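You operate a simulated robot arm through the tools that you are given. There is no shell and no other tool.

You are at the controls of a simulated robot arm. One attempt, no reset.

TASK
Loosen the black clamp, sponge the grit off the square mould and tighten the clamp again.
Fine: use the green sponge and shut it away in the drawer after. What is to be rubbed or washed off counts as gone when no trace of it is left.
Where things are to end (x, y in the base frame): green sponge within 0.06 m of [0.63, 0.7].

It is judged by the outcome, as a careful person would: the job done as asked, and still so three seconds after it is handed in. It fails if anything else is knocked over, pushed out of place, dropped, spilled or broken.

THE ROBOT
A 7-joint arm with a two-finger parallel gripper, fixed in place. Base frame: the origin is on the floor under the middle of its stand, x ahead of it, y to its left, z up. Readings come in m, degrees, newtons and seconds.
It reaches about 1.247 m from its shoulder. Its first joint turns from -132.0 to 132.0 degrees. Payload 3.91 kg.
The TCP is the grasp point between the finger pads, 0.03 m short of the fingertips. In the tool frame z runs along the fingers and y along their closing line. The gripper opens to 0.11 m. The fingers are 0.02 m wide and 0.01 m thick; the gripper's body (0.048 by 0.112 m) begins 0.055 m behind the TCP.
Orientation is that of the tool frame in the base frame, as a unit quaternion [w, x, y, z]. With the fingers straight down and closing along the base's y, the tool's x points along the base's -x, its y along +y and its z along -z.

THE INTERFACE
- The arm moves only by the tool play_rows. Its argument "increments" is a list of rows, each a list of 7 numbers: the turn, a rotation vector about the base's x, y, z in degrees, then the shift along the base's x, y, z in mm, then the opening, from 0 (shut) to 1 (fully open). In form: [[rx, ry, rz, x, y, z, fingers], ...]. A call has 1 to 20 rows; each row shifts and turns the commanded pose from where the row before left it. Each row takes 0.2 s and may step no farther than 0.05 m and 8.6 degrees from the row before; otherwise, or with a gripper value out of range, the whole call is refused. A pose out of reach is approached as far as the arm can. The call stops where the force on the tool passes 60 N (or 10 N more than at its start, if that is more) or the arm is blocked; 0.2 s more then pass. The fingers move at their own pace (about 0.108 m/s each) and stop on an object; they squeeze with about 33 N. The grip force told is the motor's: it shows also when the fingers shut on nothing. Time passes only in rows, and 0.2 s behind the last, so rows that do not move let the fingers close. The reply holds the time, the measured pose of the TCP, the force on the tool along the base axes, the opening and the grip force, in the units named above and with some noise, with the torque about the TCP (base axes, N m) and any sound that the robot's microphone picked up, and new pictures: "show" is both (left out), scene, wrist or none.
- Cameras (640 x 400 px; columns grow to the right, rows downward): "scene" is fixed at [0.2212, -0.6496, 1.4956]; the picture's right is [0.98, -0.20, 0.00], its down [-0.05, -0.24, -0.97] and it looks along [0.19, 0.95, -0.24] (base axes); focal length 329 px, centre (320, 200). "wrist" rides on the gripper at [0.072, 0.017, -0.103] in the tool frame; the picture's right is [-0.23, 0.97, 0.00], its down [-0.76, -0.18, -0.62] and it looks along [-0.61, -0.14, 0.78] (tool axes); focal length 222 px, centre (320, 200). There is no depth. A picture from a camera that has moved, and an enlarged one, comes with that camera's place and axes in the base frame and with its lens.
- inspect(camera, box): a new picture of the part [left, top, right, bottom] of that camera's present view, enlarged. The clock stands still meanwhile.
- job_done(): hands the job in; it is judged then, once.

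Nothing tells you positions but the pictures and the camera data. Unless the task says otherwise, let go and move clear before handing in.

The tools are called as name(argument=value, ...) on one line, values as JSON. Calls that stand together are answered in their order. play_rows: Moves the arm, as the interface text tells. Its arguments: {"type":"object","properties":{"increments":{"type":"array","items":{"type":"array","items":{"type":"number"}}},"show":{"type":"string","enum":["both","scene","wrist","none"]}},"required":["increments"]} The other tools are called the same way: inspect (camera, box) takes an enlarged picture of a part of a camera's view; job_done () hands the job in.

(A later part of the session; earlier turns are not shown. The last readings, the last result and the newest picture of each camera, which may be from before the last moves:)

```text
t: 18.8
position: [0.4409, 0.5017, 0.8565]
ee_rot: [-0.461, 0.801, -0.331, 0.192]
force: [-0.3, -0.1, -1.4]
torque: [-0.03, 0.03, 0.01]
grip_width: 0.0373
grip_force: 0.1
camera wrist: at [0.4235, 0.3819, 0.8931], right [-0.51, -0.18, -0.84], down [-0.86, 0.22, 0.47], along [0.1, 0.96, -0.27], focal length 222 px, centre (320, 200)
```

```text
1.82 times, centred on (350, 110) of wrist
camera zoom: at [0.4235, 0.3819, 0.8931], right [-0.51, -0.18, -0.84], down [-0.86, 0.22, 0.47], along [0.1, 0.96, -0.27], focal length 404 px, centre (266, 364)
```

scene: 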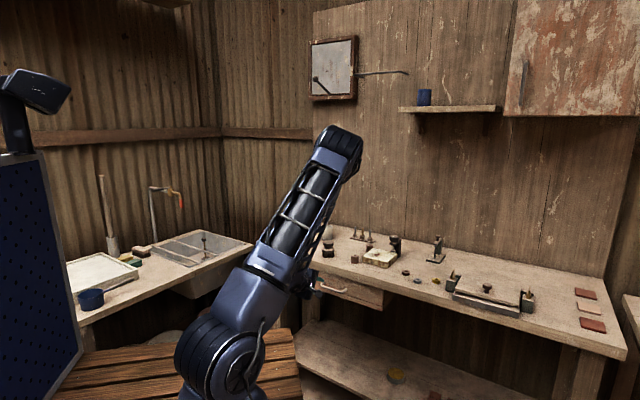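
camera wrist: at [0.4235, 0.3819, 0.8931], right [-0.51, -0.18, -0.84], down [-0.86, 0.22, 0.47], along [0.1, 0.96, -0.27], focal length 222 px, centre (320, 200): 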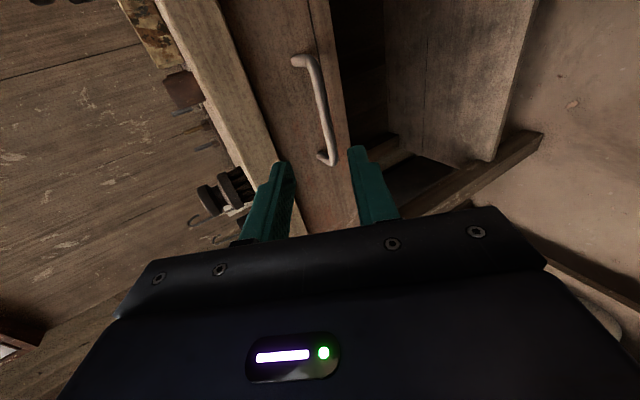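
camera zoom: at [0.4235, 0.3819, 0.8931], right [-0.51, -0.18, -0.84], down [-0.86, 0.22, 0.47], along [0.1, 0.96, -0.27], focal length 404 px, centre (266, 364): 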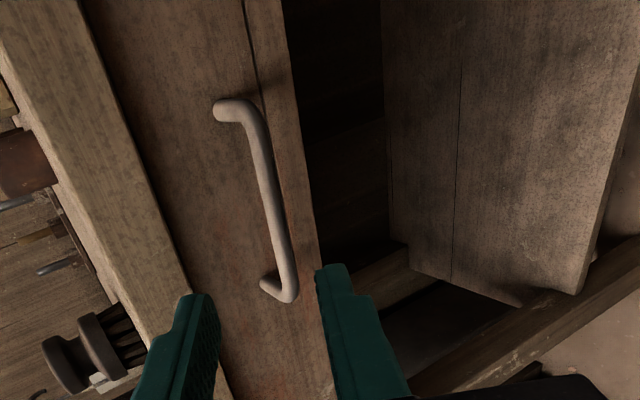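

The approach axis is about 3 mm above the bar's line, which matches my measured offset. I advance along the approach onto the bar, then close.

play_rows(increments=[[0, 0, 0, 15.1, 15.4, -13.3, 0.34], [0, 0, 0, 15.1, 15.4, -13.3, 0.34], [0, 0, 0, 15.1, 15.4, -13.3, 0.34], [0, 0, 0, 15.1, 15.4, -13.3, 0.34], [0, 0, 0, 0, 0, 0, 0.34]])

inspect(camera="wrist", box=[220, 0, 480, 220])

inspect(camera="scene", box=[280, 240, 376, 300])

```text
t: 20.0
position: [0.5037, 0.5647, 0.8012]
ee_rot: [-0.462, 0.8, -0.331, 0.192]
force: [0.3, -0.7, -0.1]
torque: [0.04, -0.01, 0.01]
grip_width: 0.0372
grip_force: 0.1
camera wrist: at [0.4857, 0.444, 0.8385], right [-0.51, -0.18, -0.84], down [-0.86, 0.22, 0.47], along [0.1, 0.96, -0.27], focal length 222 px, centre (320, 200)
```

scene: 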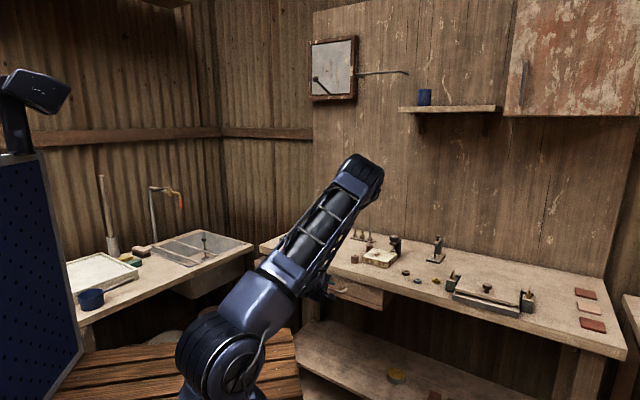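
wrist: 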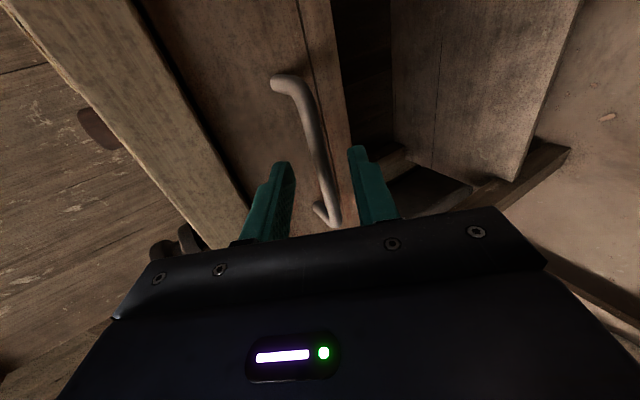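

```text
1.82 times, centred on (350, 110) of wrist
camera zoom: at [0.4857, 0.444, 0.8385], right [-0.51, -0.18, -0.84], down [-0.86, 0.22, 0.47], along [0.1, 0.96, -0.27], focal length 404 px, centre (266, 364)
```

zoom: 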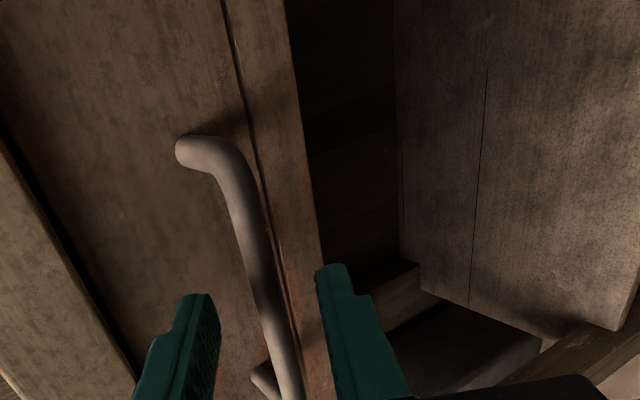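

```text
6.67 times, centred on (328, 270) of scene
camera zoom: at [0.2212, -0.6496, 1.4956], right [0.98, -0.2, 0.0], down [-0.05, -0.24, -0.97], along [0.19, 0.95, -0.24], focal length 2190 px, centre (267, -267)
```

zoom: 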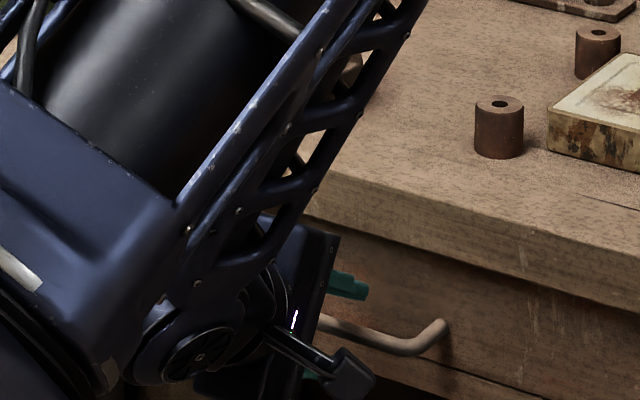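

The bar now lies between the finger pads, off the drawer face. Closing on it.

play_rows(increments=[[0, 0, 0, 0, 0, 0, 0.15], [0, 0, 0, 0, 0, 0, 0.0], [0, 0, 0, 0, 0, 0, 0.0]], show="wrist")

```text
t: 20.8
position: [0.5026, 0.5645, 0.7992]
ee_rot: [-0.461, 0.801, -0.332, 0.191]
force: [-2.3, -0.6, -10.3]
torque: [0.02, 0.46, -0.1]
grip_width: 0.0109
grip_force: 45.3
camera wrist: at [0.4854, 0.4436, 0.838], right [-0.51, -0.18, -0.84], down [-0.86, 0.22, 0.47], along [0.1, 0.96, -0.27], focal length 222 px, centre (320, 200)
```

wrist: 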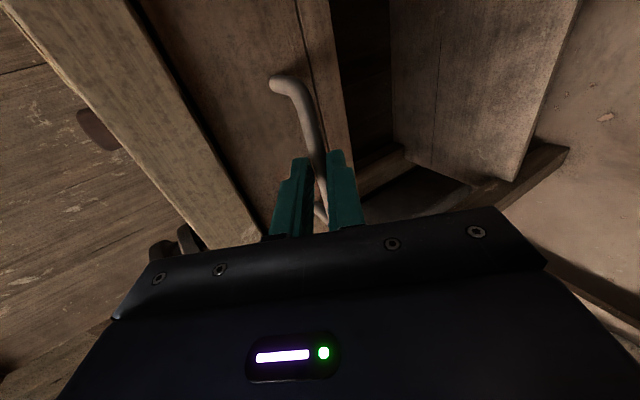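

Bar gripped (10.9 mm). Pulling the drawer straight out, slowly.

play_rows(increments=[[0, 0, 0, -7, -7, -0.7, 0], [0, 0, 0, -14.1, -14.1, 0, 0], [0, 0, 0, -14.1, -14.1, 0, 0], [0, 0, 0, -14.1, -14.1, 0, 0], [0, 0, 0, -14.1, -14.1, 0, 0], [0, 0, 0, 0, 0, 0, 0]])

```text
t: 22.2
position: [0.4378, 0.4988, 0.8]
ee_rot: [-0.461, 0.801, -0.331, 0.191]
force: [-10.2, 11.1, -23.8]
torque: [0.22, 0.96, 0.64]
grip_width: 0.0105
grip_force: 45.6
camera wrist: at [0.421, 0.3789, 0.838], right [-0.51, -0.19, -0.84], down [-0.86, 0.22, 0.47], along [0.1, 0.96, -0.27], focal length 222 px, centre (320, 200)
```

scene: 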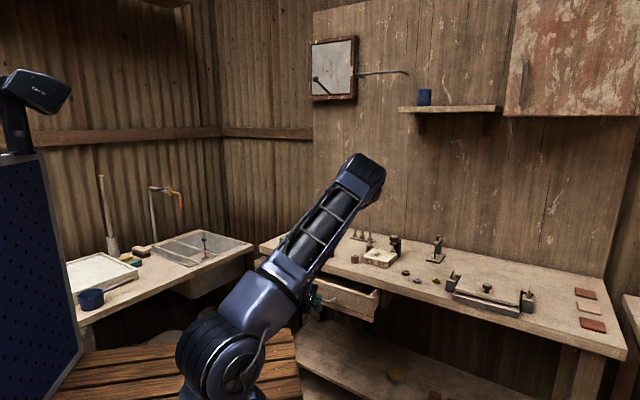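
wrist: 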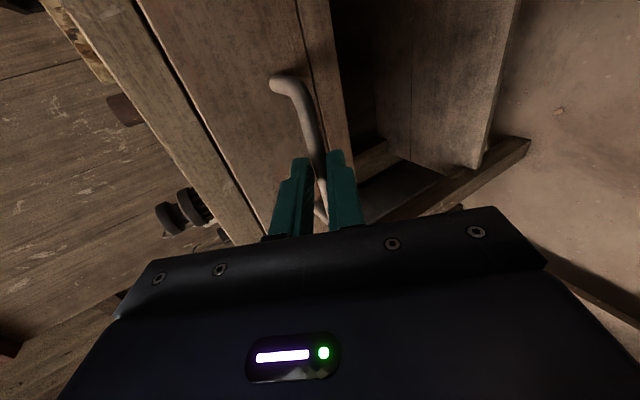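

The drawer slides out (about 9 cm). I relieve the small vertical load and keep pulling.

play_rows(increments=[[0, 0, 0, -14.8, -13.4, -1.5, 0], [0, 0, 0, -14.1, -14.1, 0, 0], [0, 0, 0, -14.1, -14.1, 0, 0], [0, 0, 0, -14.1, -14.1, 0, 0], [0, 0, 0, -14.1, -14.1, 0, 0], [0, 0, 0, -10, -10, 0, 0], [0, 0, 0, 0, 0, 0, 0]])

inspect(camera="scene", box=[280, 220, 440, 340])

```text
t: 23.8
position: [0.3594, 0.4194, 0.8003]
ee_rot: [-0.461, 0.801, -0.331, 0.192]
force: [10.1, -9.7, 27.1]
torque: [0.53, -0.48, -0.64]
grip_width: 0.0107
grip_force: 45.2
camera wrist: at [0.3412, 0.2994, 0.8377], right [-0.5, -0.18, -0.84], down [-0.86, 0.22, 0.47], along [0.1, 0.96, -0.27], focal length 222 px, centre (320, 200)
```

scene: 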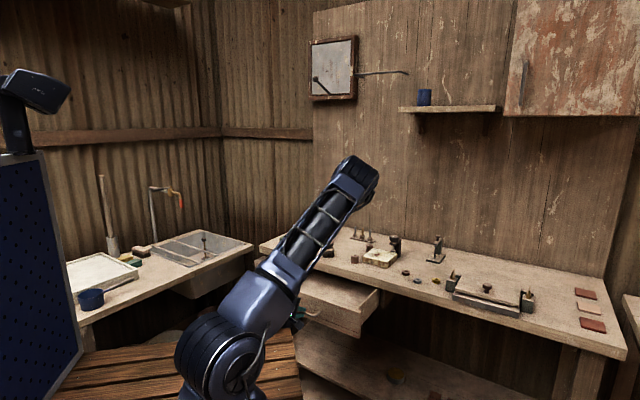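
wrist: 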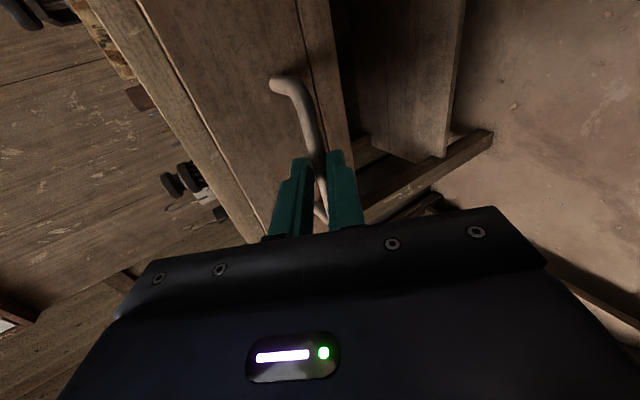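

```text
3.33 times, centred on (360, 280) of scene
camera zoom: at [0.2212, -0.6496, 1.4956], right [0.98, -0.2, 0.0], down [-0.05, -0.24, -0.97], along [0.19, 0.95, -0.24], focal length 1095 px, centre (187, -67)
```

zoom: 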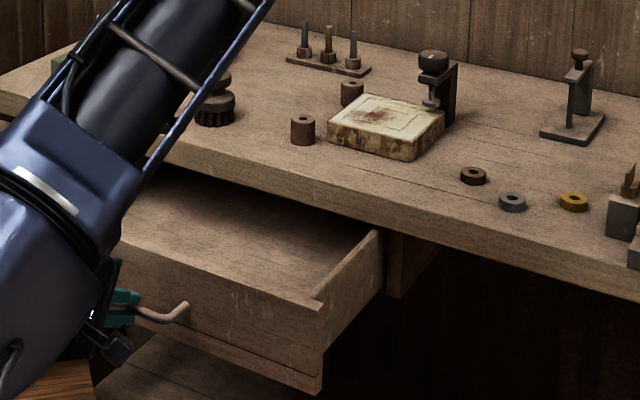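

Drawer is open about 20 cm and looks empty inside. I release the handle and back off along the approach line, then rise.

play_rows(increments=[[0, 0, 0, 0, 0, 1, 0.2], [0, 0, 0, 0, 0, 0, 0.34], [0, 0, 0, 0, 0, 0, 0.34], [0, 0, 0, -15, -15, 12.5, 0.34], [0, 0, 0, -15, -15, 12.5, 0.34], [0, 0, 0, -15, -15, 12.5, 0.34], [0, 0, 0, -5, -5, 35, 0.34], [0, 0, 0, 0, 0, 40, 0.34], [0, 0, 0, 0, 0, 40, 0.5], [0, 0, 0, 0, 0, 40, 0.5], [0, 0, 0, 0, 0, 40, 0.5]])

inspect(camera="scene", box=[260, 220, 420, 340])

```text
t: 26.2
position: [0.3159, 0.4282, 1.0163]
ee_rot: [-0.461, 0.801, -0.332, 0.191]
force: [0.7, 0.5, -0.2]
torque: [0.02, 0.05, 0.03]
grip_width: 0.0551
grip_force: 0.0
out of reach, approached as far as the arm can: row 5, 6, 7, 8, 9
camera wrist: at [0.2988, 0.308, 1.0551], right [-0.51, -0.18, -0.84], down [-0.86, 0.22, 0.47], along [0.1, 0.96, -0.27], focal length 222 px, centre (320, 200)
```

scene: 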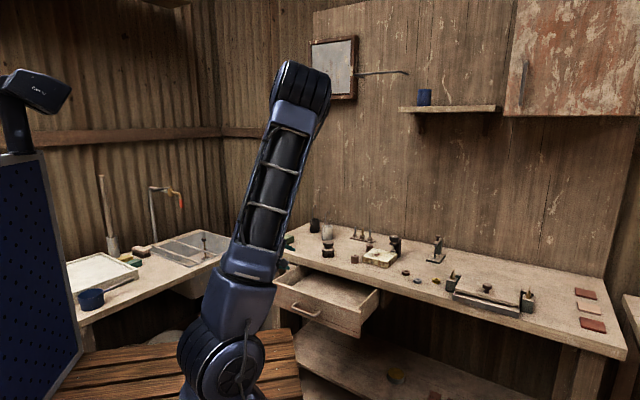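
wrist: 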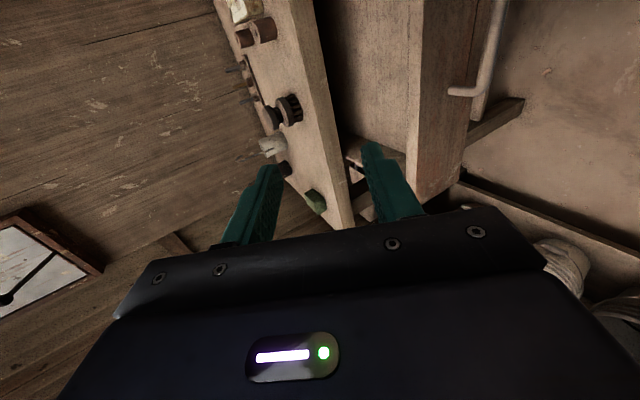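

```text
3.33 times, centred on (340, 280) of scene
camera zoom: at [0.2212, -0.6496, 1.4956], right [0.98, -0.2, 0.0], down [-0.05, -0.24, -0.97], along [0.19, 0.95, -0.24], focal length 1095 px, centre (253, -67)
```

zoom: 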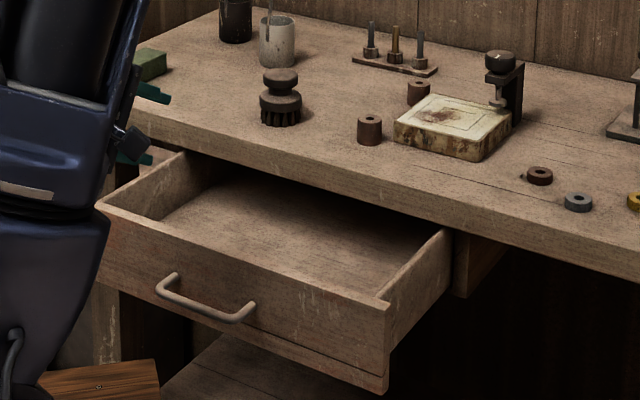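

Drawer is open and clear. Now I turn the gripper back to pointing down and travel to above the green sponge at (0.363, 0.916).

play_rows(increments=[[-5.3, 5.3, 0, 0, 10, 40, 0.6], [-5.3, 5.3, 0, 0, 10, 40, 0.6], [-5.3, 5.3, 0, 4, 40, 0, 0.6], [-5.3, 5.3, 0, 4, 40, 0, 0.6], [-5.3, 5.3, 0, 4, 40, 0, 0.6], [-5.3, 5.3, 0, 4, 40, 0, 0.6], [-5.3, 5.3, 0, 4, 40, 0, 0.6], [-5.3, 5.3, 0, 4, 40, 0, 0.6], [0, 0, -7.5, 4, 38, -5, 0.7], [0, 0, -7.5, 4, 38, -5, 0.7], [0, 0, -7.5, 4, 38, -5, 0.7], [0, 0, -7.5, 4, 38, -5, 0.7], [0, 0, -7.5, 4, 38, -5, 0.7], [0, 0, -7.5, 4, 38, -5, 0.7], [0, 0, -7.5, 0, 0, 0, 0.7], [0, 0, -7.5, 0, 0, 0, 0.7], [0, 0, -7.5, 0, 0, 0, 0.7], [0, 0, -7.5, 0, 0, 0, 0.7], [0, 0, -7.5, 0, 0, 0, 0.7], [0, 0, -7.5, 0, 0, 0, 0.7]])

inspect(camera="wrist", box=[220, 40, 460, 220])

```text
t: 30.4
position: [0.3633, 0.9157, 1.0678]
ee_rot: [-0.001, -0.382, 0.924, 0.0]
force: [-0.1, -0.4, 0.9]
torque: [-0.01, 0.02, -0.01]
grip_width: 0.077
grip_force: 0.1
camera wrist: at [0.301, 0.8761, 1.1716], right [-0.53, 0.85, 0.0], down [0.66, 0.41, 0.62], along [0.53, 0.33, -0.78], focal length 222 px, centre (320, 200)
```

scene: 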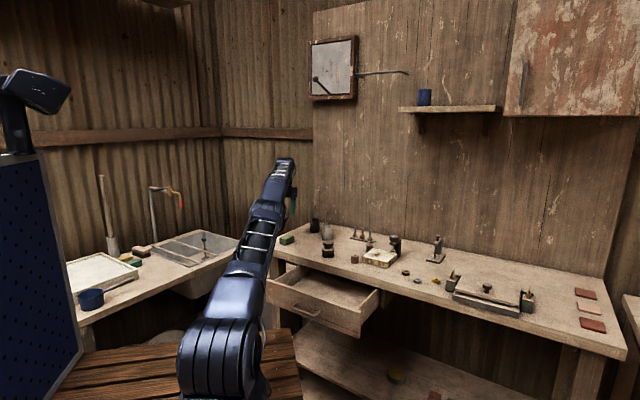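
wrist: 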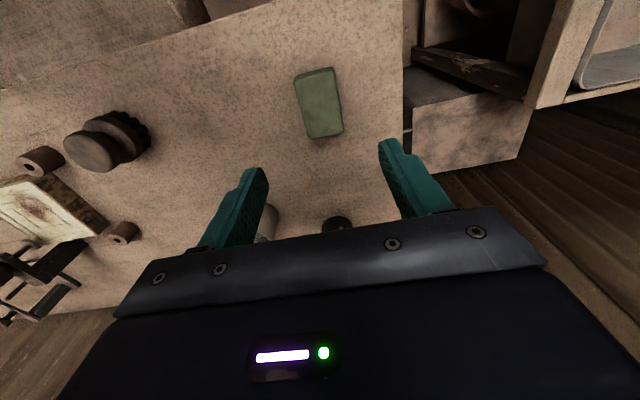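

```text
2.22 times, centred on (340, 130) of wrist
camera zoom: at [0.301, 0.8761, 1.1716], right [-0.53, 0.85, 0.0], down [0.66, 0.41, 0.62], along [0.53, 0.33, -0.78], focal length 494 px, centre (276, 356)
```

zoom: 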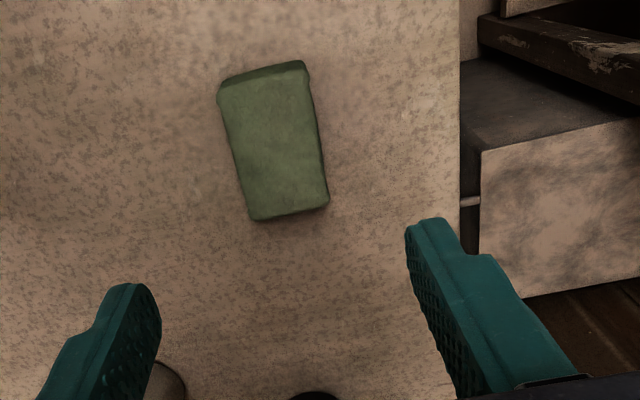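

The sponge is centred at (0.364, 0.917), aligned at 45°, 0.063 × 0.042. I descend over it and grip its upper part.

play_rows(increments=[[0, 0, 0, 0.5, 0.5, -30, 0.7], [0, 0, 0, 0.5, 0.5, -30, 0.7], [0, 0, 0, 0, 0, -30, 0.7], [0, 0, 0, 0, 0, -30, 0.7], [0, 0, 0, 0, 0, -22, 0.7], [0, 0, 0, 0, 0, 0, 0.7]])

inspect(camera="scene", box=[264, 215, 312, 245])

```text
t: 31.8
position: [0.3646, 0.9151, 0.9253]
ee_rot: [0.0, -0.383, 0.924, 0.0]
force: [0.9, 0.7, 0.4]
torque: [0.03, 0.02, 0.0]
grip_width: 0.0767
grip_force: 0.0
camera wrist: at [0.3025, 0.8755, 1.0287], right [-0.53, 0.85, 0.0], down [0.66, 0.41, 0.62], along [0.53, 0.33, -0.78], focal length 222 px, centre (320, 200)
```

scene: 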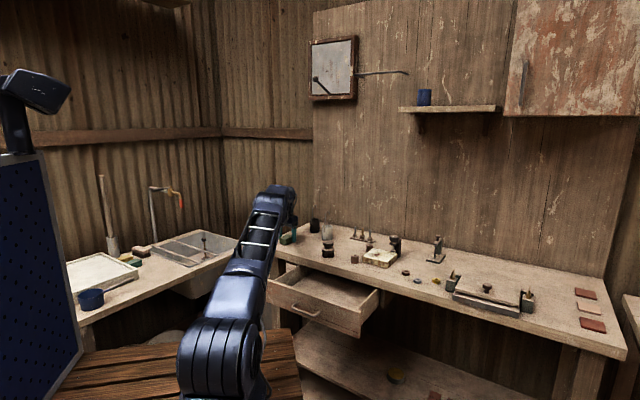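
wrist: 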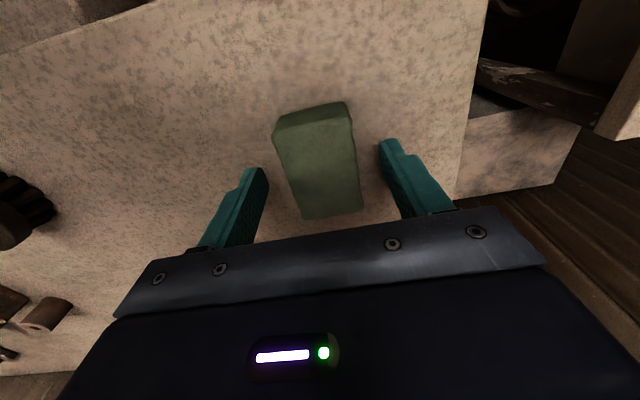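

```text
13.33 times, centred on (288, 230) of scene
camera zoom: at [0.2212, -0.6496, 1.4956], right [0.98, -0.2, 0.0], down [-0.05, -0.24, -0.97], along [0.19, 0.95, -0.24], focal length 4381 px, centre (747, -200)
```

zoom: 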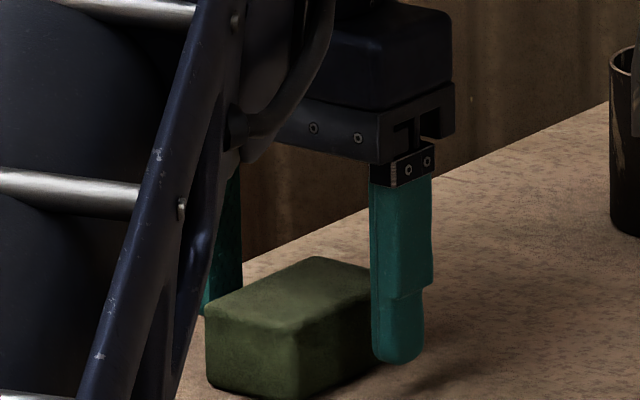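

The fingers straddle the sponge's upper half. Closing and lifting a little to check the grip.

play_rows(increments=[[0, 0, 0, 0, 0, 0, 0.4], [0, 0, 0, 0, 0, 0, 0.2], [0, 0, 0, 0, 0, 0, 0.2], [0, 0, 0, 0, 0, 20, 0.2], [0, 0, 0, 0, 0, 40, 0.2], [0, 0, 0, 0, 0, 40, 0.2], [0, 0, 0, 0, 0, 40, 0.2]])

inspect(camera="scene", box=[264, 195, 312, 235])

```text
t: 33.4
position: [0.3656, 0.914, 1.0629]
ee_rot: [-0.001, -0.382, 0.924, -0.001]
force: [-0.4, -1.3, 0.1]
torque: [-0.03, 0.01, 0.02]
grip_width: 0.0446
grip_force: 32.9
camera wrist: at [0.3025, 0.875, 1.1669], right [-0.53, 0.85, 0.0], down [0.66, 0.41, 0.62], along [0.53, 0.33, -0.78], focal length 222 px, centre (320, 200)
```

scene: 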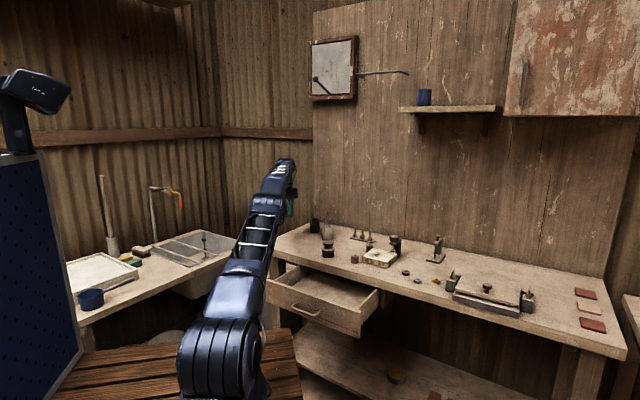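
wrist: 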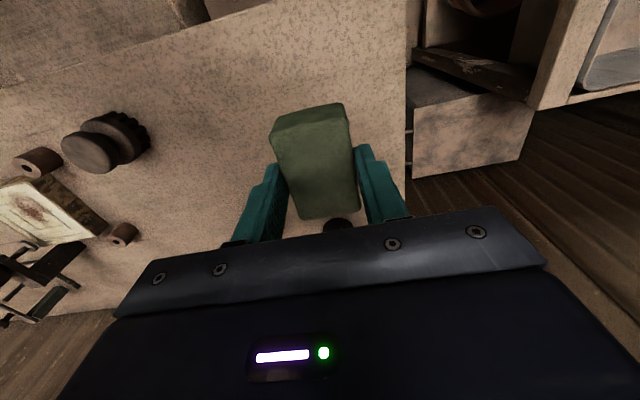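

```text
10.00 times, centred on (288, 215) of scene
camera zoom: at [0.2212, -0.6496, 1.4956], right [0.98, -0.2, 0.0], down [-0.05, -0.24, -0.97], along [0.19, 0.95, -0.24], focal length 3286 px, centre (640, 50)
```

zoom: 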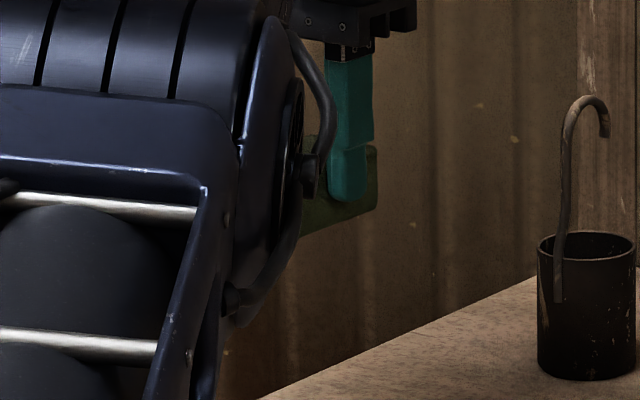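

Sponge is firmly held. I carry it over to the mould, above the grit at about (0.72, 0.62), staying clear of the clamp.

play_rows(increments=[[0, 0, 0, 32.3, -26.5, 2, 0.2], [0, 0, 0, 32.3, -26.5, 2, 0.2], [0, 0, 0, 32.3, -26.5, 2, 0.2], [0, 0, 0, 32.3, -26.5, 0, 0.2], [0, 0, 0, 32.3, -26.5, 0, 0.2], [0, 0, 0, 32.3, -26.5, 0, 0.2], [0, 0, 0, 32.3, -26.5, 0, 0.2], [0, 0, 0, 32.3, -26.5, 0, 0.2], [0, 0, 0, 32.3, -26.5, 0, 0.2], [0, 0, 0, 32.3, -26.5, 0, 0.2], [0, 0, 0, 32.3, -26.5, 0, 0.2], [0, 0, 0, 0, 0, -30, 0.2], [0, 0, 0, 0, 0, -30, 0.2], [0, 0, 0, 0, 0, -22, 0.2], [0, 0, 0, 0, 0, 0, 0.2]])

inspect(camera="scene", box=[340, 205, 420, 265])

inspect(camera="wrist", box=[200, 20, 460, 220])

```text
t: 36.6
position: [0.7196, 0.6247, 0.99]
ee_rot: [0.001, -0.382, 0.924, -0.001]
force: [0.5, -0.6, 0.3]
torque: [0.01, 0.04, -0.02]
grip_width: 0.0446
grip_force: 32.9
camera wrist: at [0.6574, 0.5869, 1.0938], right [-0.53, 0.85, 0.0], down [0.66, 0.41, 0.62], along [0.53, 0.33, -0.78], focal length 222 px, centre (320, 200)
```

scene: 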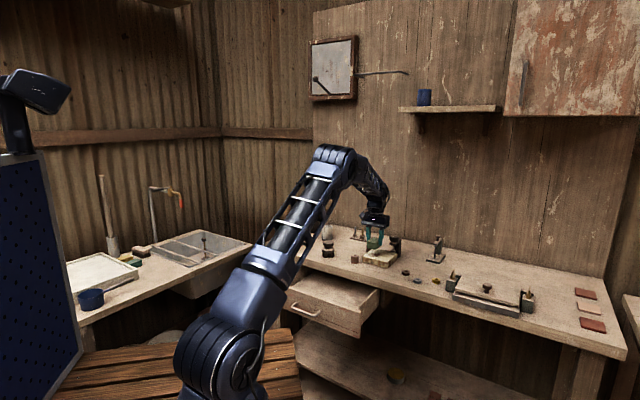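
wrist: 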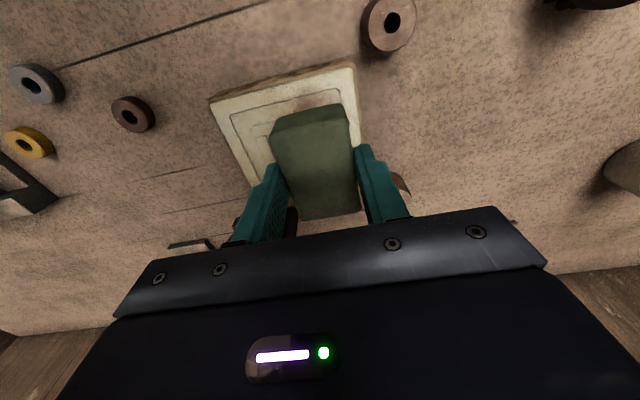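

```text
6.67 times, centred on (380, 235) of scene
camera zoom: at [0.2212, -0.6496, 1.4956], right [0.98, -0.2, 0.0], down [-0.05, -0.24, -0.97], along [0.19, 0.95, -0.24], focal length 2190 px, centre (-80, -33)
```

zoom: 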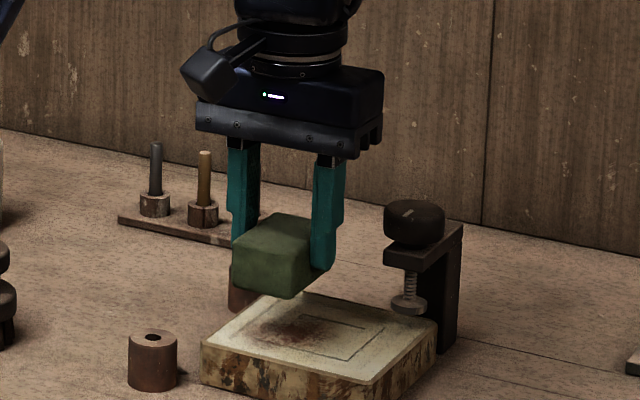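

```text
2.00 times, centred on (330, 120) of wrist
camera zoom: at [0.6574, 0.5869, 1.0938], right [-0.53, 0.85, 0.0], down [0.66, 0.41, 0.62], along [0.53, 0.33, -0.78], focal length 444 px, centre (300, 360)
```

zoom: 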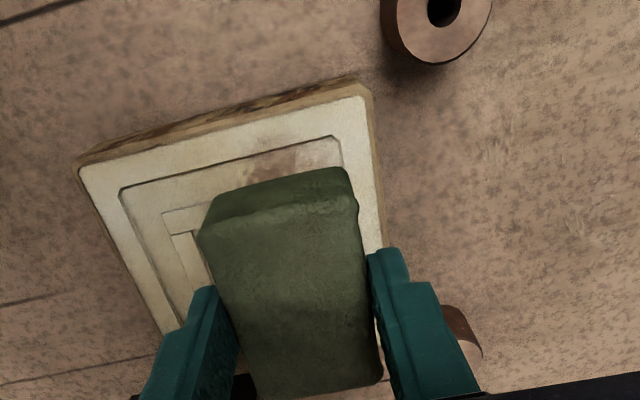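

Sponge is over the grit, well left of the clamp. I descend carefully toward contact.

play_rows(increments=[[0, 0, 0, 1, -1.5, -14, 0.2], [0, 0, 0, 0, 0, -12, 0.2], [0, 0, 0, 0, 0, -4, 0.2], [0, 0, 0, 0, 0, 0, 0.2]], show="none")

inspect(camera="scene", box=[340, 215, 420, 270])

```text
t: 37.6
position: [0.7214, 0.6236, 0.9594]
ee_rot: [0.0, -0.383, 0.924, -0.001]
force: [-1.3, 0.2, 0.3]
torque: [-0.01, 0.02, 0.01]
grip_width: 0.0446
grip_force: 32.7
```

```text
7.27 times, centred on (380, 242) of scene
camera zoom: at [0.2212, -0.6496, 1.4956], right [0.98, -0.2, 0.0], down [-0.05, -0.24, -0.97], along [0.19, 0.95, -0.24], focal length 2390 px, centre (-116, -109)
```

zoom: 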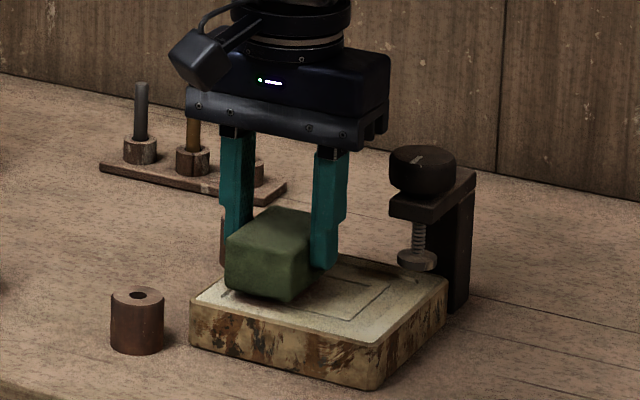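

Not touching yet; a few more millimetres down.

play_rows(increments=[[0, 0, 0, 0, 0, -2, 0.2], [0, 0, 0, 0, 0, -1.5, 0.2], [0, 0, 0, 0, 0, 0, 0.2]], show="none")

```text
t: 38.4
position: [0.7203, 0.6241, 0.9557]
ee_rot: [0.0, -0.382, 0.924, -0.001]
force: [-0.1, 0.3, -0.3]
torque: [0.0, 0.01, 0.01]
grip_width: 0.0447
grip_force: 32.6
```

play_rows(increments=[[0, 0, 0, 0, 0, -2, 0.2], [0, 0, 0, 0, 0, -1, 0.2], [0, 0, 0, 0, 0, 0, 0.2]], show="none")

inspect(camera="scene", box=[355, 230, 403, 265])

```text
t: 39.2
position: [0.7201, 0.6245, 0.9529]
ee_rot: [0.001, -0.383, 0.924, 0.0]
force: [0.9, 0.9, 18.0]
torque: [-0.01, 0.06, 0.03]
grip_width: 0.0448
grip_force: 32.7
```

```text
11.43 times, centred on (379, 248) of scene
camera zoom: at [0.2212, -0.6496, 1.4956], right [0.98, -0.2, 0.0], down [-0.05, -0.24, -0.97], along [0.19, 0.95, -0.24], focal length 3755 px, centre (-354, -343)
```

zoom: 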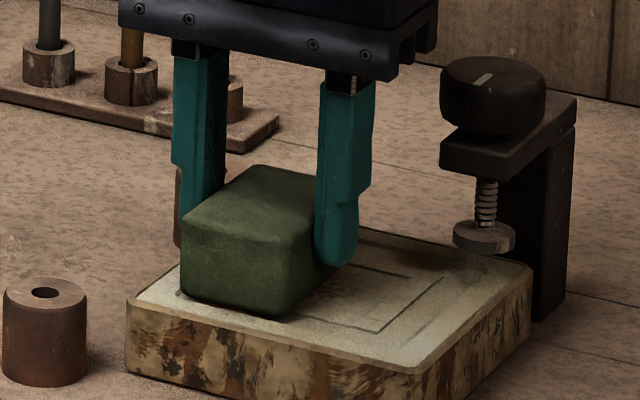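

Contact made (18 N). I ease slightly and begin with a short test stroke to see that the mould stays put.

play_rows(increments=[[0, 0, 0, 0, 0, 0.7, 0.2], [0, 0, 0, 5, 5, 0, 0.2], [0, 0, 0, 5, 5, 0, 0.2], [0, 0, 0, -5, -5, 0, 0.2], [0, 0, 0, -5, -5, 0, 0.2], [0, 0, 0, -5, -5, 0, 0.2], [0, 0, 0, -5, -5, 0, 0.2], [0, 0, 0, 5, 5, 0, 0.2], [0, 0, 0, 5, 5, 0, 0.2]], show="wrist")

inspect(camera="scene", box=[355, 230, 403, 265])

```text
t: 41.2
position: [0.7202, 0.623, 0.9539]
ee_rot: [0.0, -0.382, 0.924, 0.0]
force: [-6.7, -7.0, 11.6]
torque: [-0.25, 0.25, 0.0]
grip_width: 0.0447
grip_force: 32.7
camera wrist: at [0.658, 0.5838, 1.0585], right [-0.53, 0.85, 0.0], down [0.66, 0.41, 0.62], along [0.53, 0.33, -0.78], focal length 222 px, centre (320, 200)
```

wrist: 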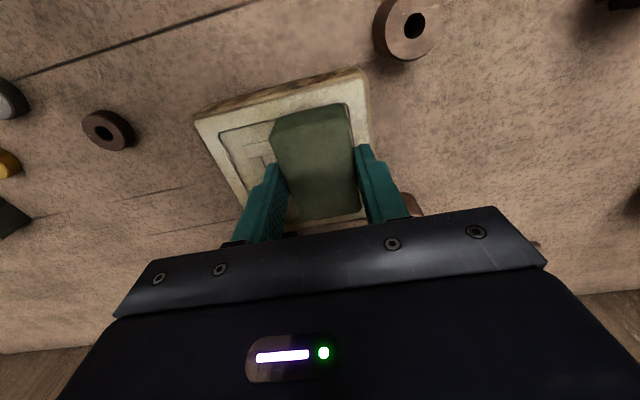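

```text
11.43 times, centred on (379, 248) of scene
camera zoom: at [0.2212, -0.6496, 1.4956], right [0.98, -0.2, 0.0], down [-0.05, -0.24, -0.97], along [0.19, 0.95, -0.24], focal length 3755 px, centre (-354, -343)
```

zoom: 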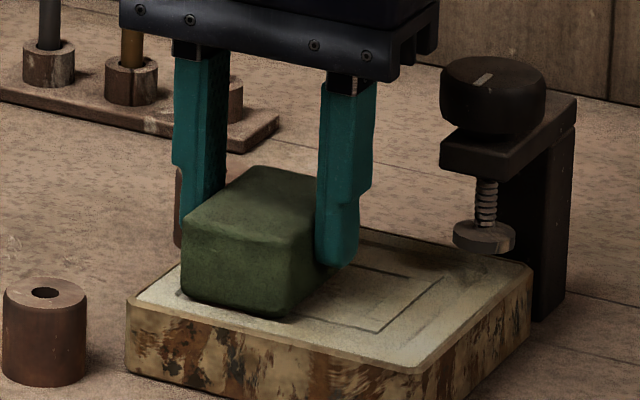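

The mould doesn't move and the visible stain is fading. I continue with wider strokes to cover the whole stained patch.

play_rows(increments=[[0, 0, 0, 5, -5, 0, 0.2], [0, 0, 0, 5, -5, 0, 0.2], [0, 0, 0, 5, 5, 0, 0.2], [0, 0, 0, 5, 5, 0, 0.2], [0, 0, 0, -5, -5, 0, 0.2], [0, 0, 0, -5, -5, 0, 0.2], [0, 0, 0, -5, -5, 0, 0.2], [0, 0, 0, -5, -5, 0, 0.2], [0, 0, 0, -5, 5, 0, 0.2], [0, 0, 0, -5, 5, 0, 0.2], [0, 0, 0, 5, 5, 0, 0.2], [0, 0, 0, 5, 5, 0, 0.2], [0, 0, 0, 5, 5, 0, 0.2], [0, 0, 0, 5, 5, 0, 0.2], [0, 0, 0, -5, 5, 0, 0.2], [0, 0, 0, -5, 5, 0, 0.2], [0, 0, 0, -5, -5, 0, 0.2], [0, 0, 0, -5, -5, 0, 0.2], [0, 0, 0, -5, -5, 0, 0.2], [0, 0, 0, -5, -5, 0, 0.2]], show="wrist")

inspect(camera="scene", box=[355, 230, 403, 265])

```text
t: 45.4
position: [0.7009, 0.6238, 0.954]
ee_rot: [0.0, -0.383, 0.924, 0.0]
force: [8.5, 7.4, 16.2]
torque: [0.17, -0.23, 0.01]
grip_width: 0.0446
grip_force: 33.2
camera wrist: at [0.6391, 0.5851, 1.0578], right [-0.53, 0.85, 0.0], down [0.66, 0.41, 0.62], along [0.53, 0.33, -0.78], focal length 222 px, centre (320, 200)
```

wrist: 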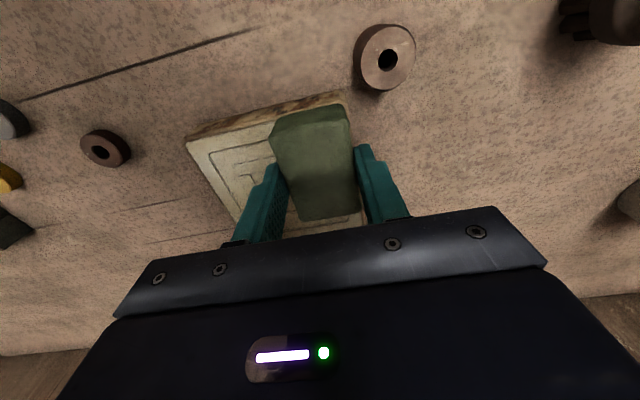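

```text
11.43 times, centred on (379, 248) of scene
camera zoom: at [0.2212, -0.6496, 1.4956], right [0.98, -0.2, 0.0], down [-0.05, -0.24, -0.97], along [0.19, 0.95, -0.24], focal length 3755 px, centre (-354, -343)
```

zoom: 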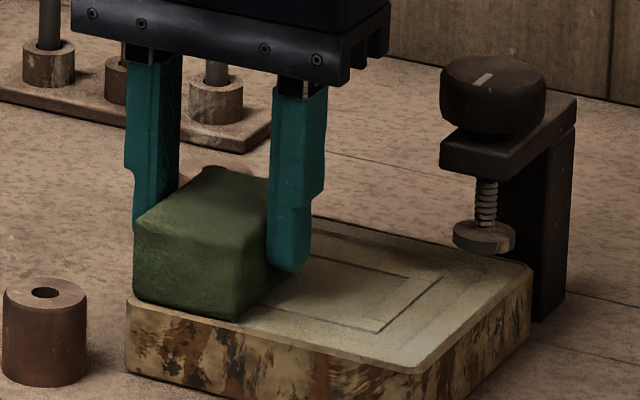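

The mould hasn't moved. I'll add cross strokes, then lift and inspect.

play_rows(increments=[[0, 0, 0, 5, -5, 0, 0.2], [0, 0, 0, 5, -5, 0, 0.2], [0, 0, 0, 5, -5, 0, 0.2], [0, 0, 0, 5, -5, 0, 0.2], [0, 0, 0, 6, 6, 0, 0.2], [0, 0, 0, -5, 5, 0, 0.2], [0, 0, 0, -5, 5, 0, 0.2], [0, 0, 0, -5, 5, 0, 0.2], [0, 0, 0, -5, 5, 0, 0.2], [0, 0, 0, 6, 6, 0, 0.2], [0, 0, 0, 5, -5, 0, 0.2], [0, 0, 0, 5, -5, 0, 0.2], [0, 0, 0, 5, -5, 0, 0.2], [0, 0, 0, 5, -5, 0, 0.2], [0, 0, 0, -6, -6, 0, 0.2], [0, 0, 0, -6, 6, 0, 0.2], [0, 0, 0, 0, 0, 15, 0.2], [0, 0, 0, -5, 5, 35, 0.2], [0, 0, 0, -20, 20, 20, 0.2], [0, 0, 0, -20, 20, 0, 0.2]], show="both")

inspect(camera="scene", box=[355, 230, 403, 265])

inspect(camera="wrist", box=[160, 40, 360, 220])

```text
t: 49.6
position: [0.6762, 0.6608, 1.0237]
ee_rot: [0.0, -0.383, 0.924, -0.001]
force: [0.6, -0.4, 0.5]
torque: [0.02, 0.04, -0.01]
grip_width: 0.0446
grip_force: 32.8
camera wrist: at [0.6138, 0.621, 1.1268], right [-0.53, 0.85, 0.0], down [0.66, 0.41, 0.62], along [0.53, 0.33, -0.78], focal length 222 px, centre (320, 200)
```

scene: 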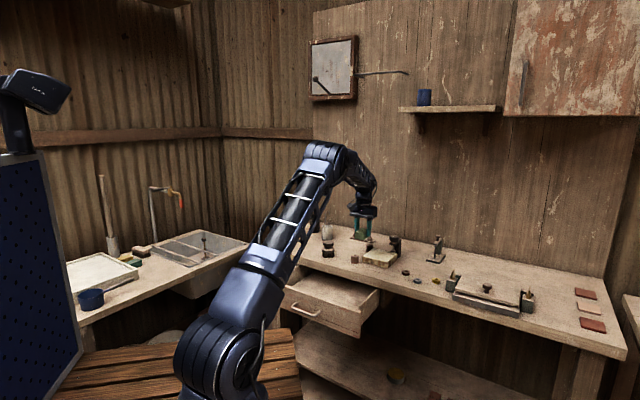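
wrist: 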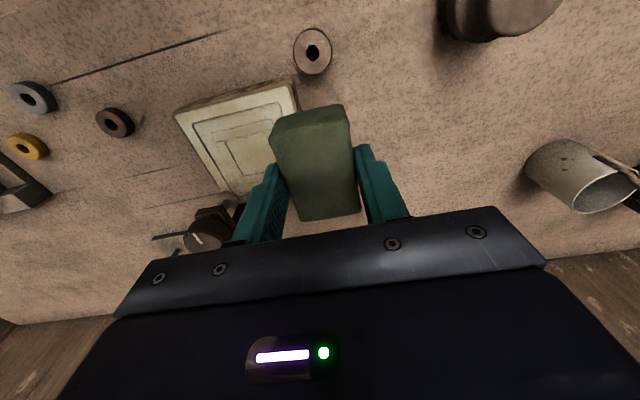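

```text
11.43 times, centred on (379, 248) of scene
camera zoom: at [0.2212, -0.6496, 1.4956], right [0.98, -0.2, 0.0], down [-0.05, -0.24, -0.97], along [0.19, 0.95, -0.24], focal length 3755 px, centre (-354, -343)
```

zoom: 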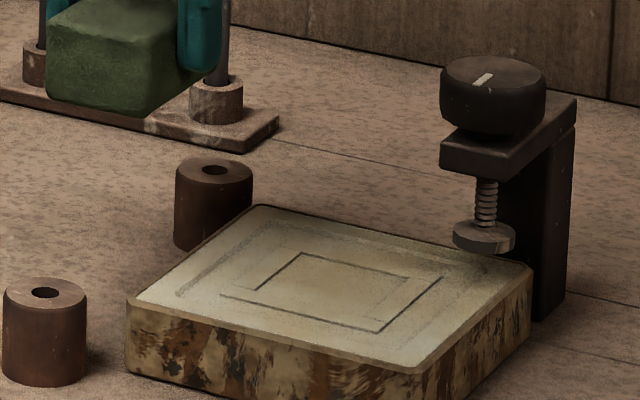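

```text
2.22 times, centred on (260, 130) of wrist
camera zoom: at [0.6138, 0.621, 1.1268], right [-0.53, 0.85, 0.0], down [0.66, 0.41, 0.62], along [0.53, 0.33, -0.78], focal length 494 px, centre (453, 356)
```

zoom: 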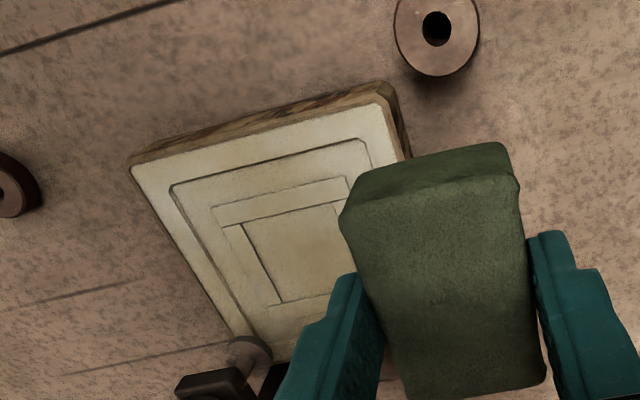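

The top looks clean now. I zoom closer for any remaining trace, particularly near the clamp pad.

inspect(camera="scene", box=[366, 244, 390, 259])

inspect(camera="scene", box=[380, 246, 404, 261])

inspect(camera="wrist", box=[170, 70, 310, 200])

```text
16.00 times, centred on (378, 252) of scene
camera zoom: at [0.2212, -0.6496, 1.4956], right [0.98, -0.2, 0.0], down [-0.05, -0.24, -0.97], along [0.19, 0.95, -0.24], focal length 5257 px, centre (-608, -624)
```

zoom: 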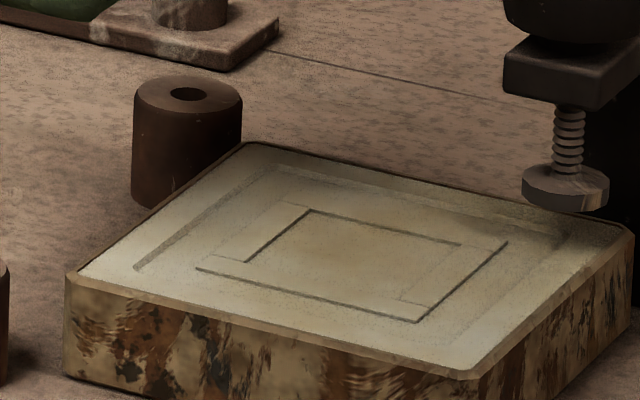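

```text
16.00 times, centred on (392, 254) of scene
camera zoom: at [0.2212, -0.6496, 1.4956], right [0.98, -0.2, 0.0], down [-0.05, -0.24, -0.97], along [0.19, 0.95, -0.24], focal length 5257 px, centre (-832, -656)
```

zoom: 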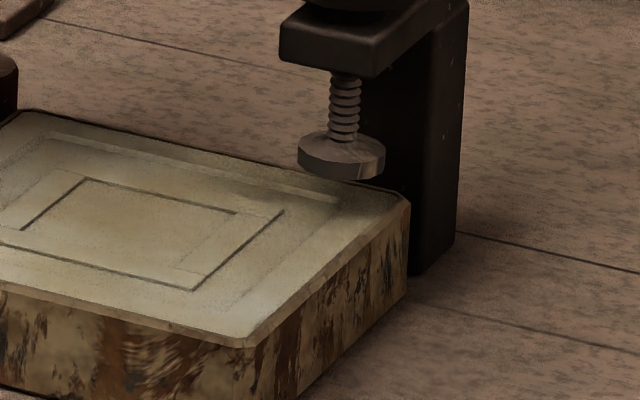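

```text
3.08 times, centred on (240, 135) of wrist
camera zoom: at [0.6138, 0.621, 1.1268], right [-0.53, 0.85, 0.0], down [0.66, 0.41, 0.62], along [0.53, 0.33, -0.78], focal length 684 px, centre (566, 400)
```

zoom: 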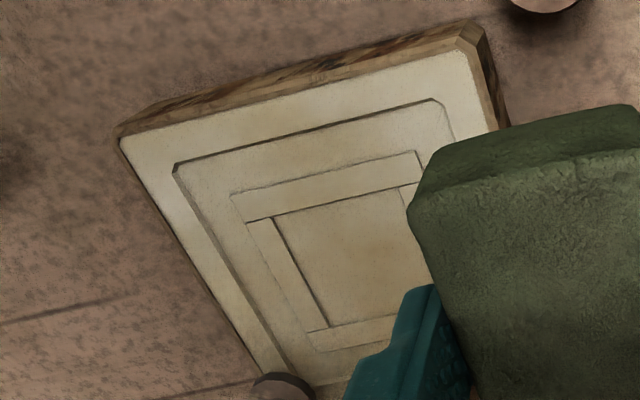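

Mostly clean; a faint tint may remain in the middle, so I'll shift the sponge aside to view the whole top.

play_rows(increments=[[0, 0, 0, -25, 25, 10, 0.2], [0, 0, 0, -20, 20, 0, 0.2], [0, 0, 0, 0, 0, 0, 0.2]], show="wrist")

inspect(camera="wrist", box=[110, 60, 260, 200])

```text
t: 50.4
position: [0.6308, 0.7057, 1.0334]
ee_rot: [0.0, -0.383, 0.924, 0.0]
force: [0.0, -0.3, 0.2]
torque: [0.02, -0.04, 0.0]
grip_width: 0.0446
grip_force: 33.3
camera wrist: at [0.5686, 0.6674, 1.1378], right [-0.53, 0.85, 0.0], down [0.66, 0.41, 0.62], along [0.53, 0.33, -0.78], focal length 222 px, centre (320, 200)
```

wrist: 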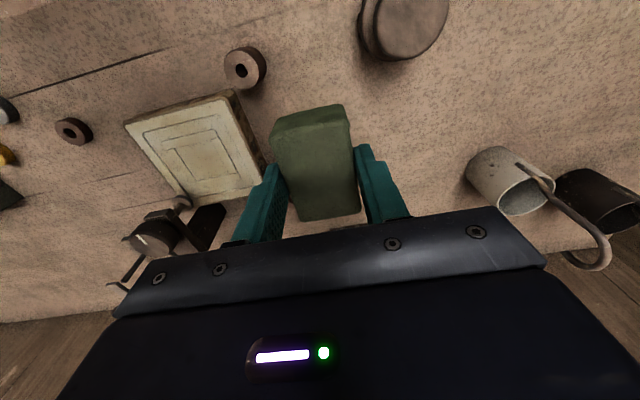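

```text
2.86 times, centred on (185, 130) of wrist
camera zoom: at [0.5686, 0.6674, 1.1378], right [-0.53, 0.85, 0.0], down [0.66, 0.41, 0.62], along [0.53, 0.33, -0.78], focal length 635 px, centre (706, 400)
```

zoom: 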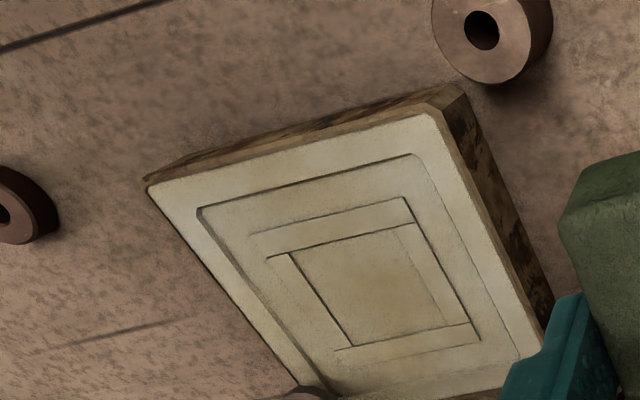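

Only a faint warm tint at the mould's middle, probably its own colour, but I'll scrub once more over the patch and centre to be certain.

play_rows(increments=[[0, 0, 0, 31, -28, 0, 0.2], [0, 0, 0, 31, -28, 0, 0.2], [0, 0, 0, 30, -28, -5, 0.2], [0, 0, 0, 0, 0, -30, 0.2], [0, 0, 0, 0, 0, -30, 0.2], [0, 0, 0, 0, 0, -13.5, 0.2], [0, 0, 0, 0, 0, -1.5, 0.2], [0, 0, 0, 0, 0, 0, 0.2]], show="none")

```text
t: 52.2
position: [0.7254, 0.6216, 0.9529]
ee_rot: [0.001, -0.383, 0.924, 0.0]
force: [0.4, 1.0, 0.7]
torque: [0.01, -0.02, -0.03]
grip_width: 0.0447
grip_force: 33.1
```

play_rows(increments=[[0, 0, 0, 0, 0, -1.2, 0.2], [0, 0, 0, 0, 0, 0, 0.2]], show="none")

```text
t: 52.8
position: [0.7239, 0.6219, 0.9541]
ee_rot: [0.0, -0.382, 0.924, 0.0]
force: [4.0, 2.5, 10.2]
torque: [-0.01, -0.1, 0.01]
grip_width: 0.0447
grip_force: 32.8
```

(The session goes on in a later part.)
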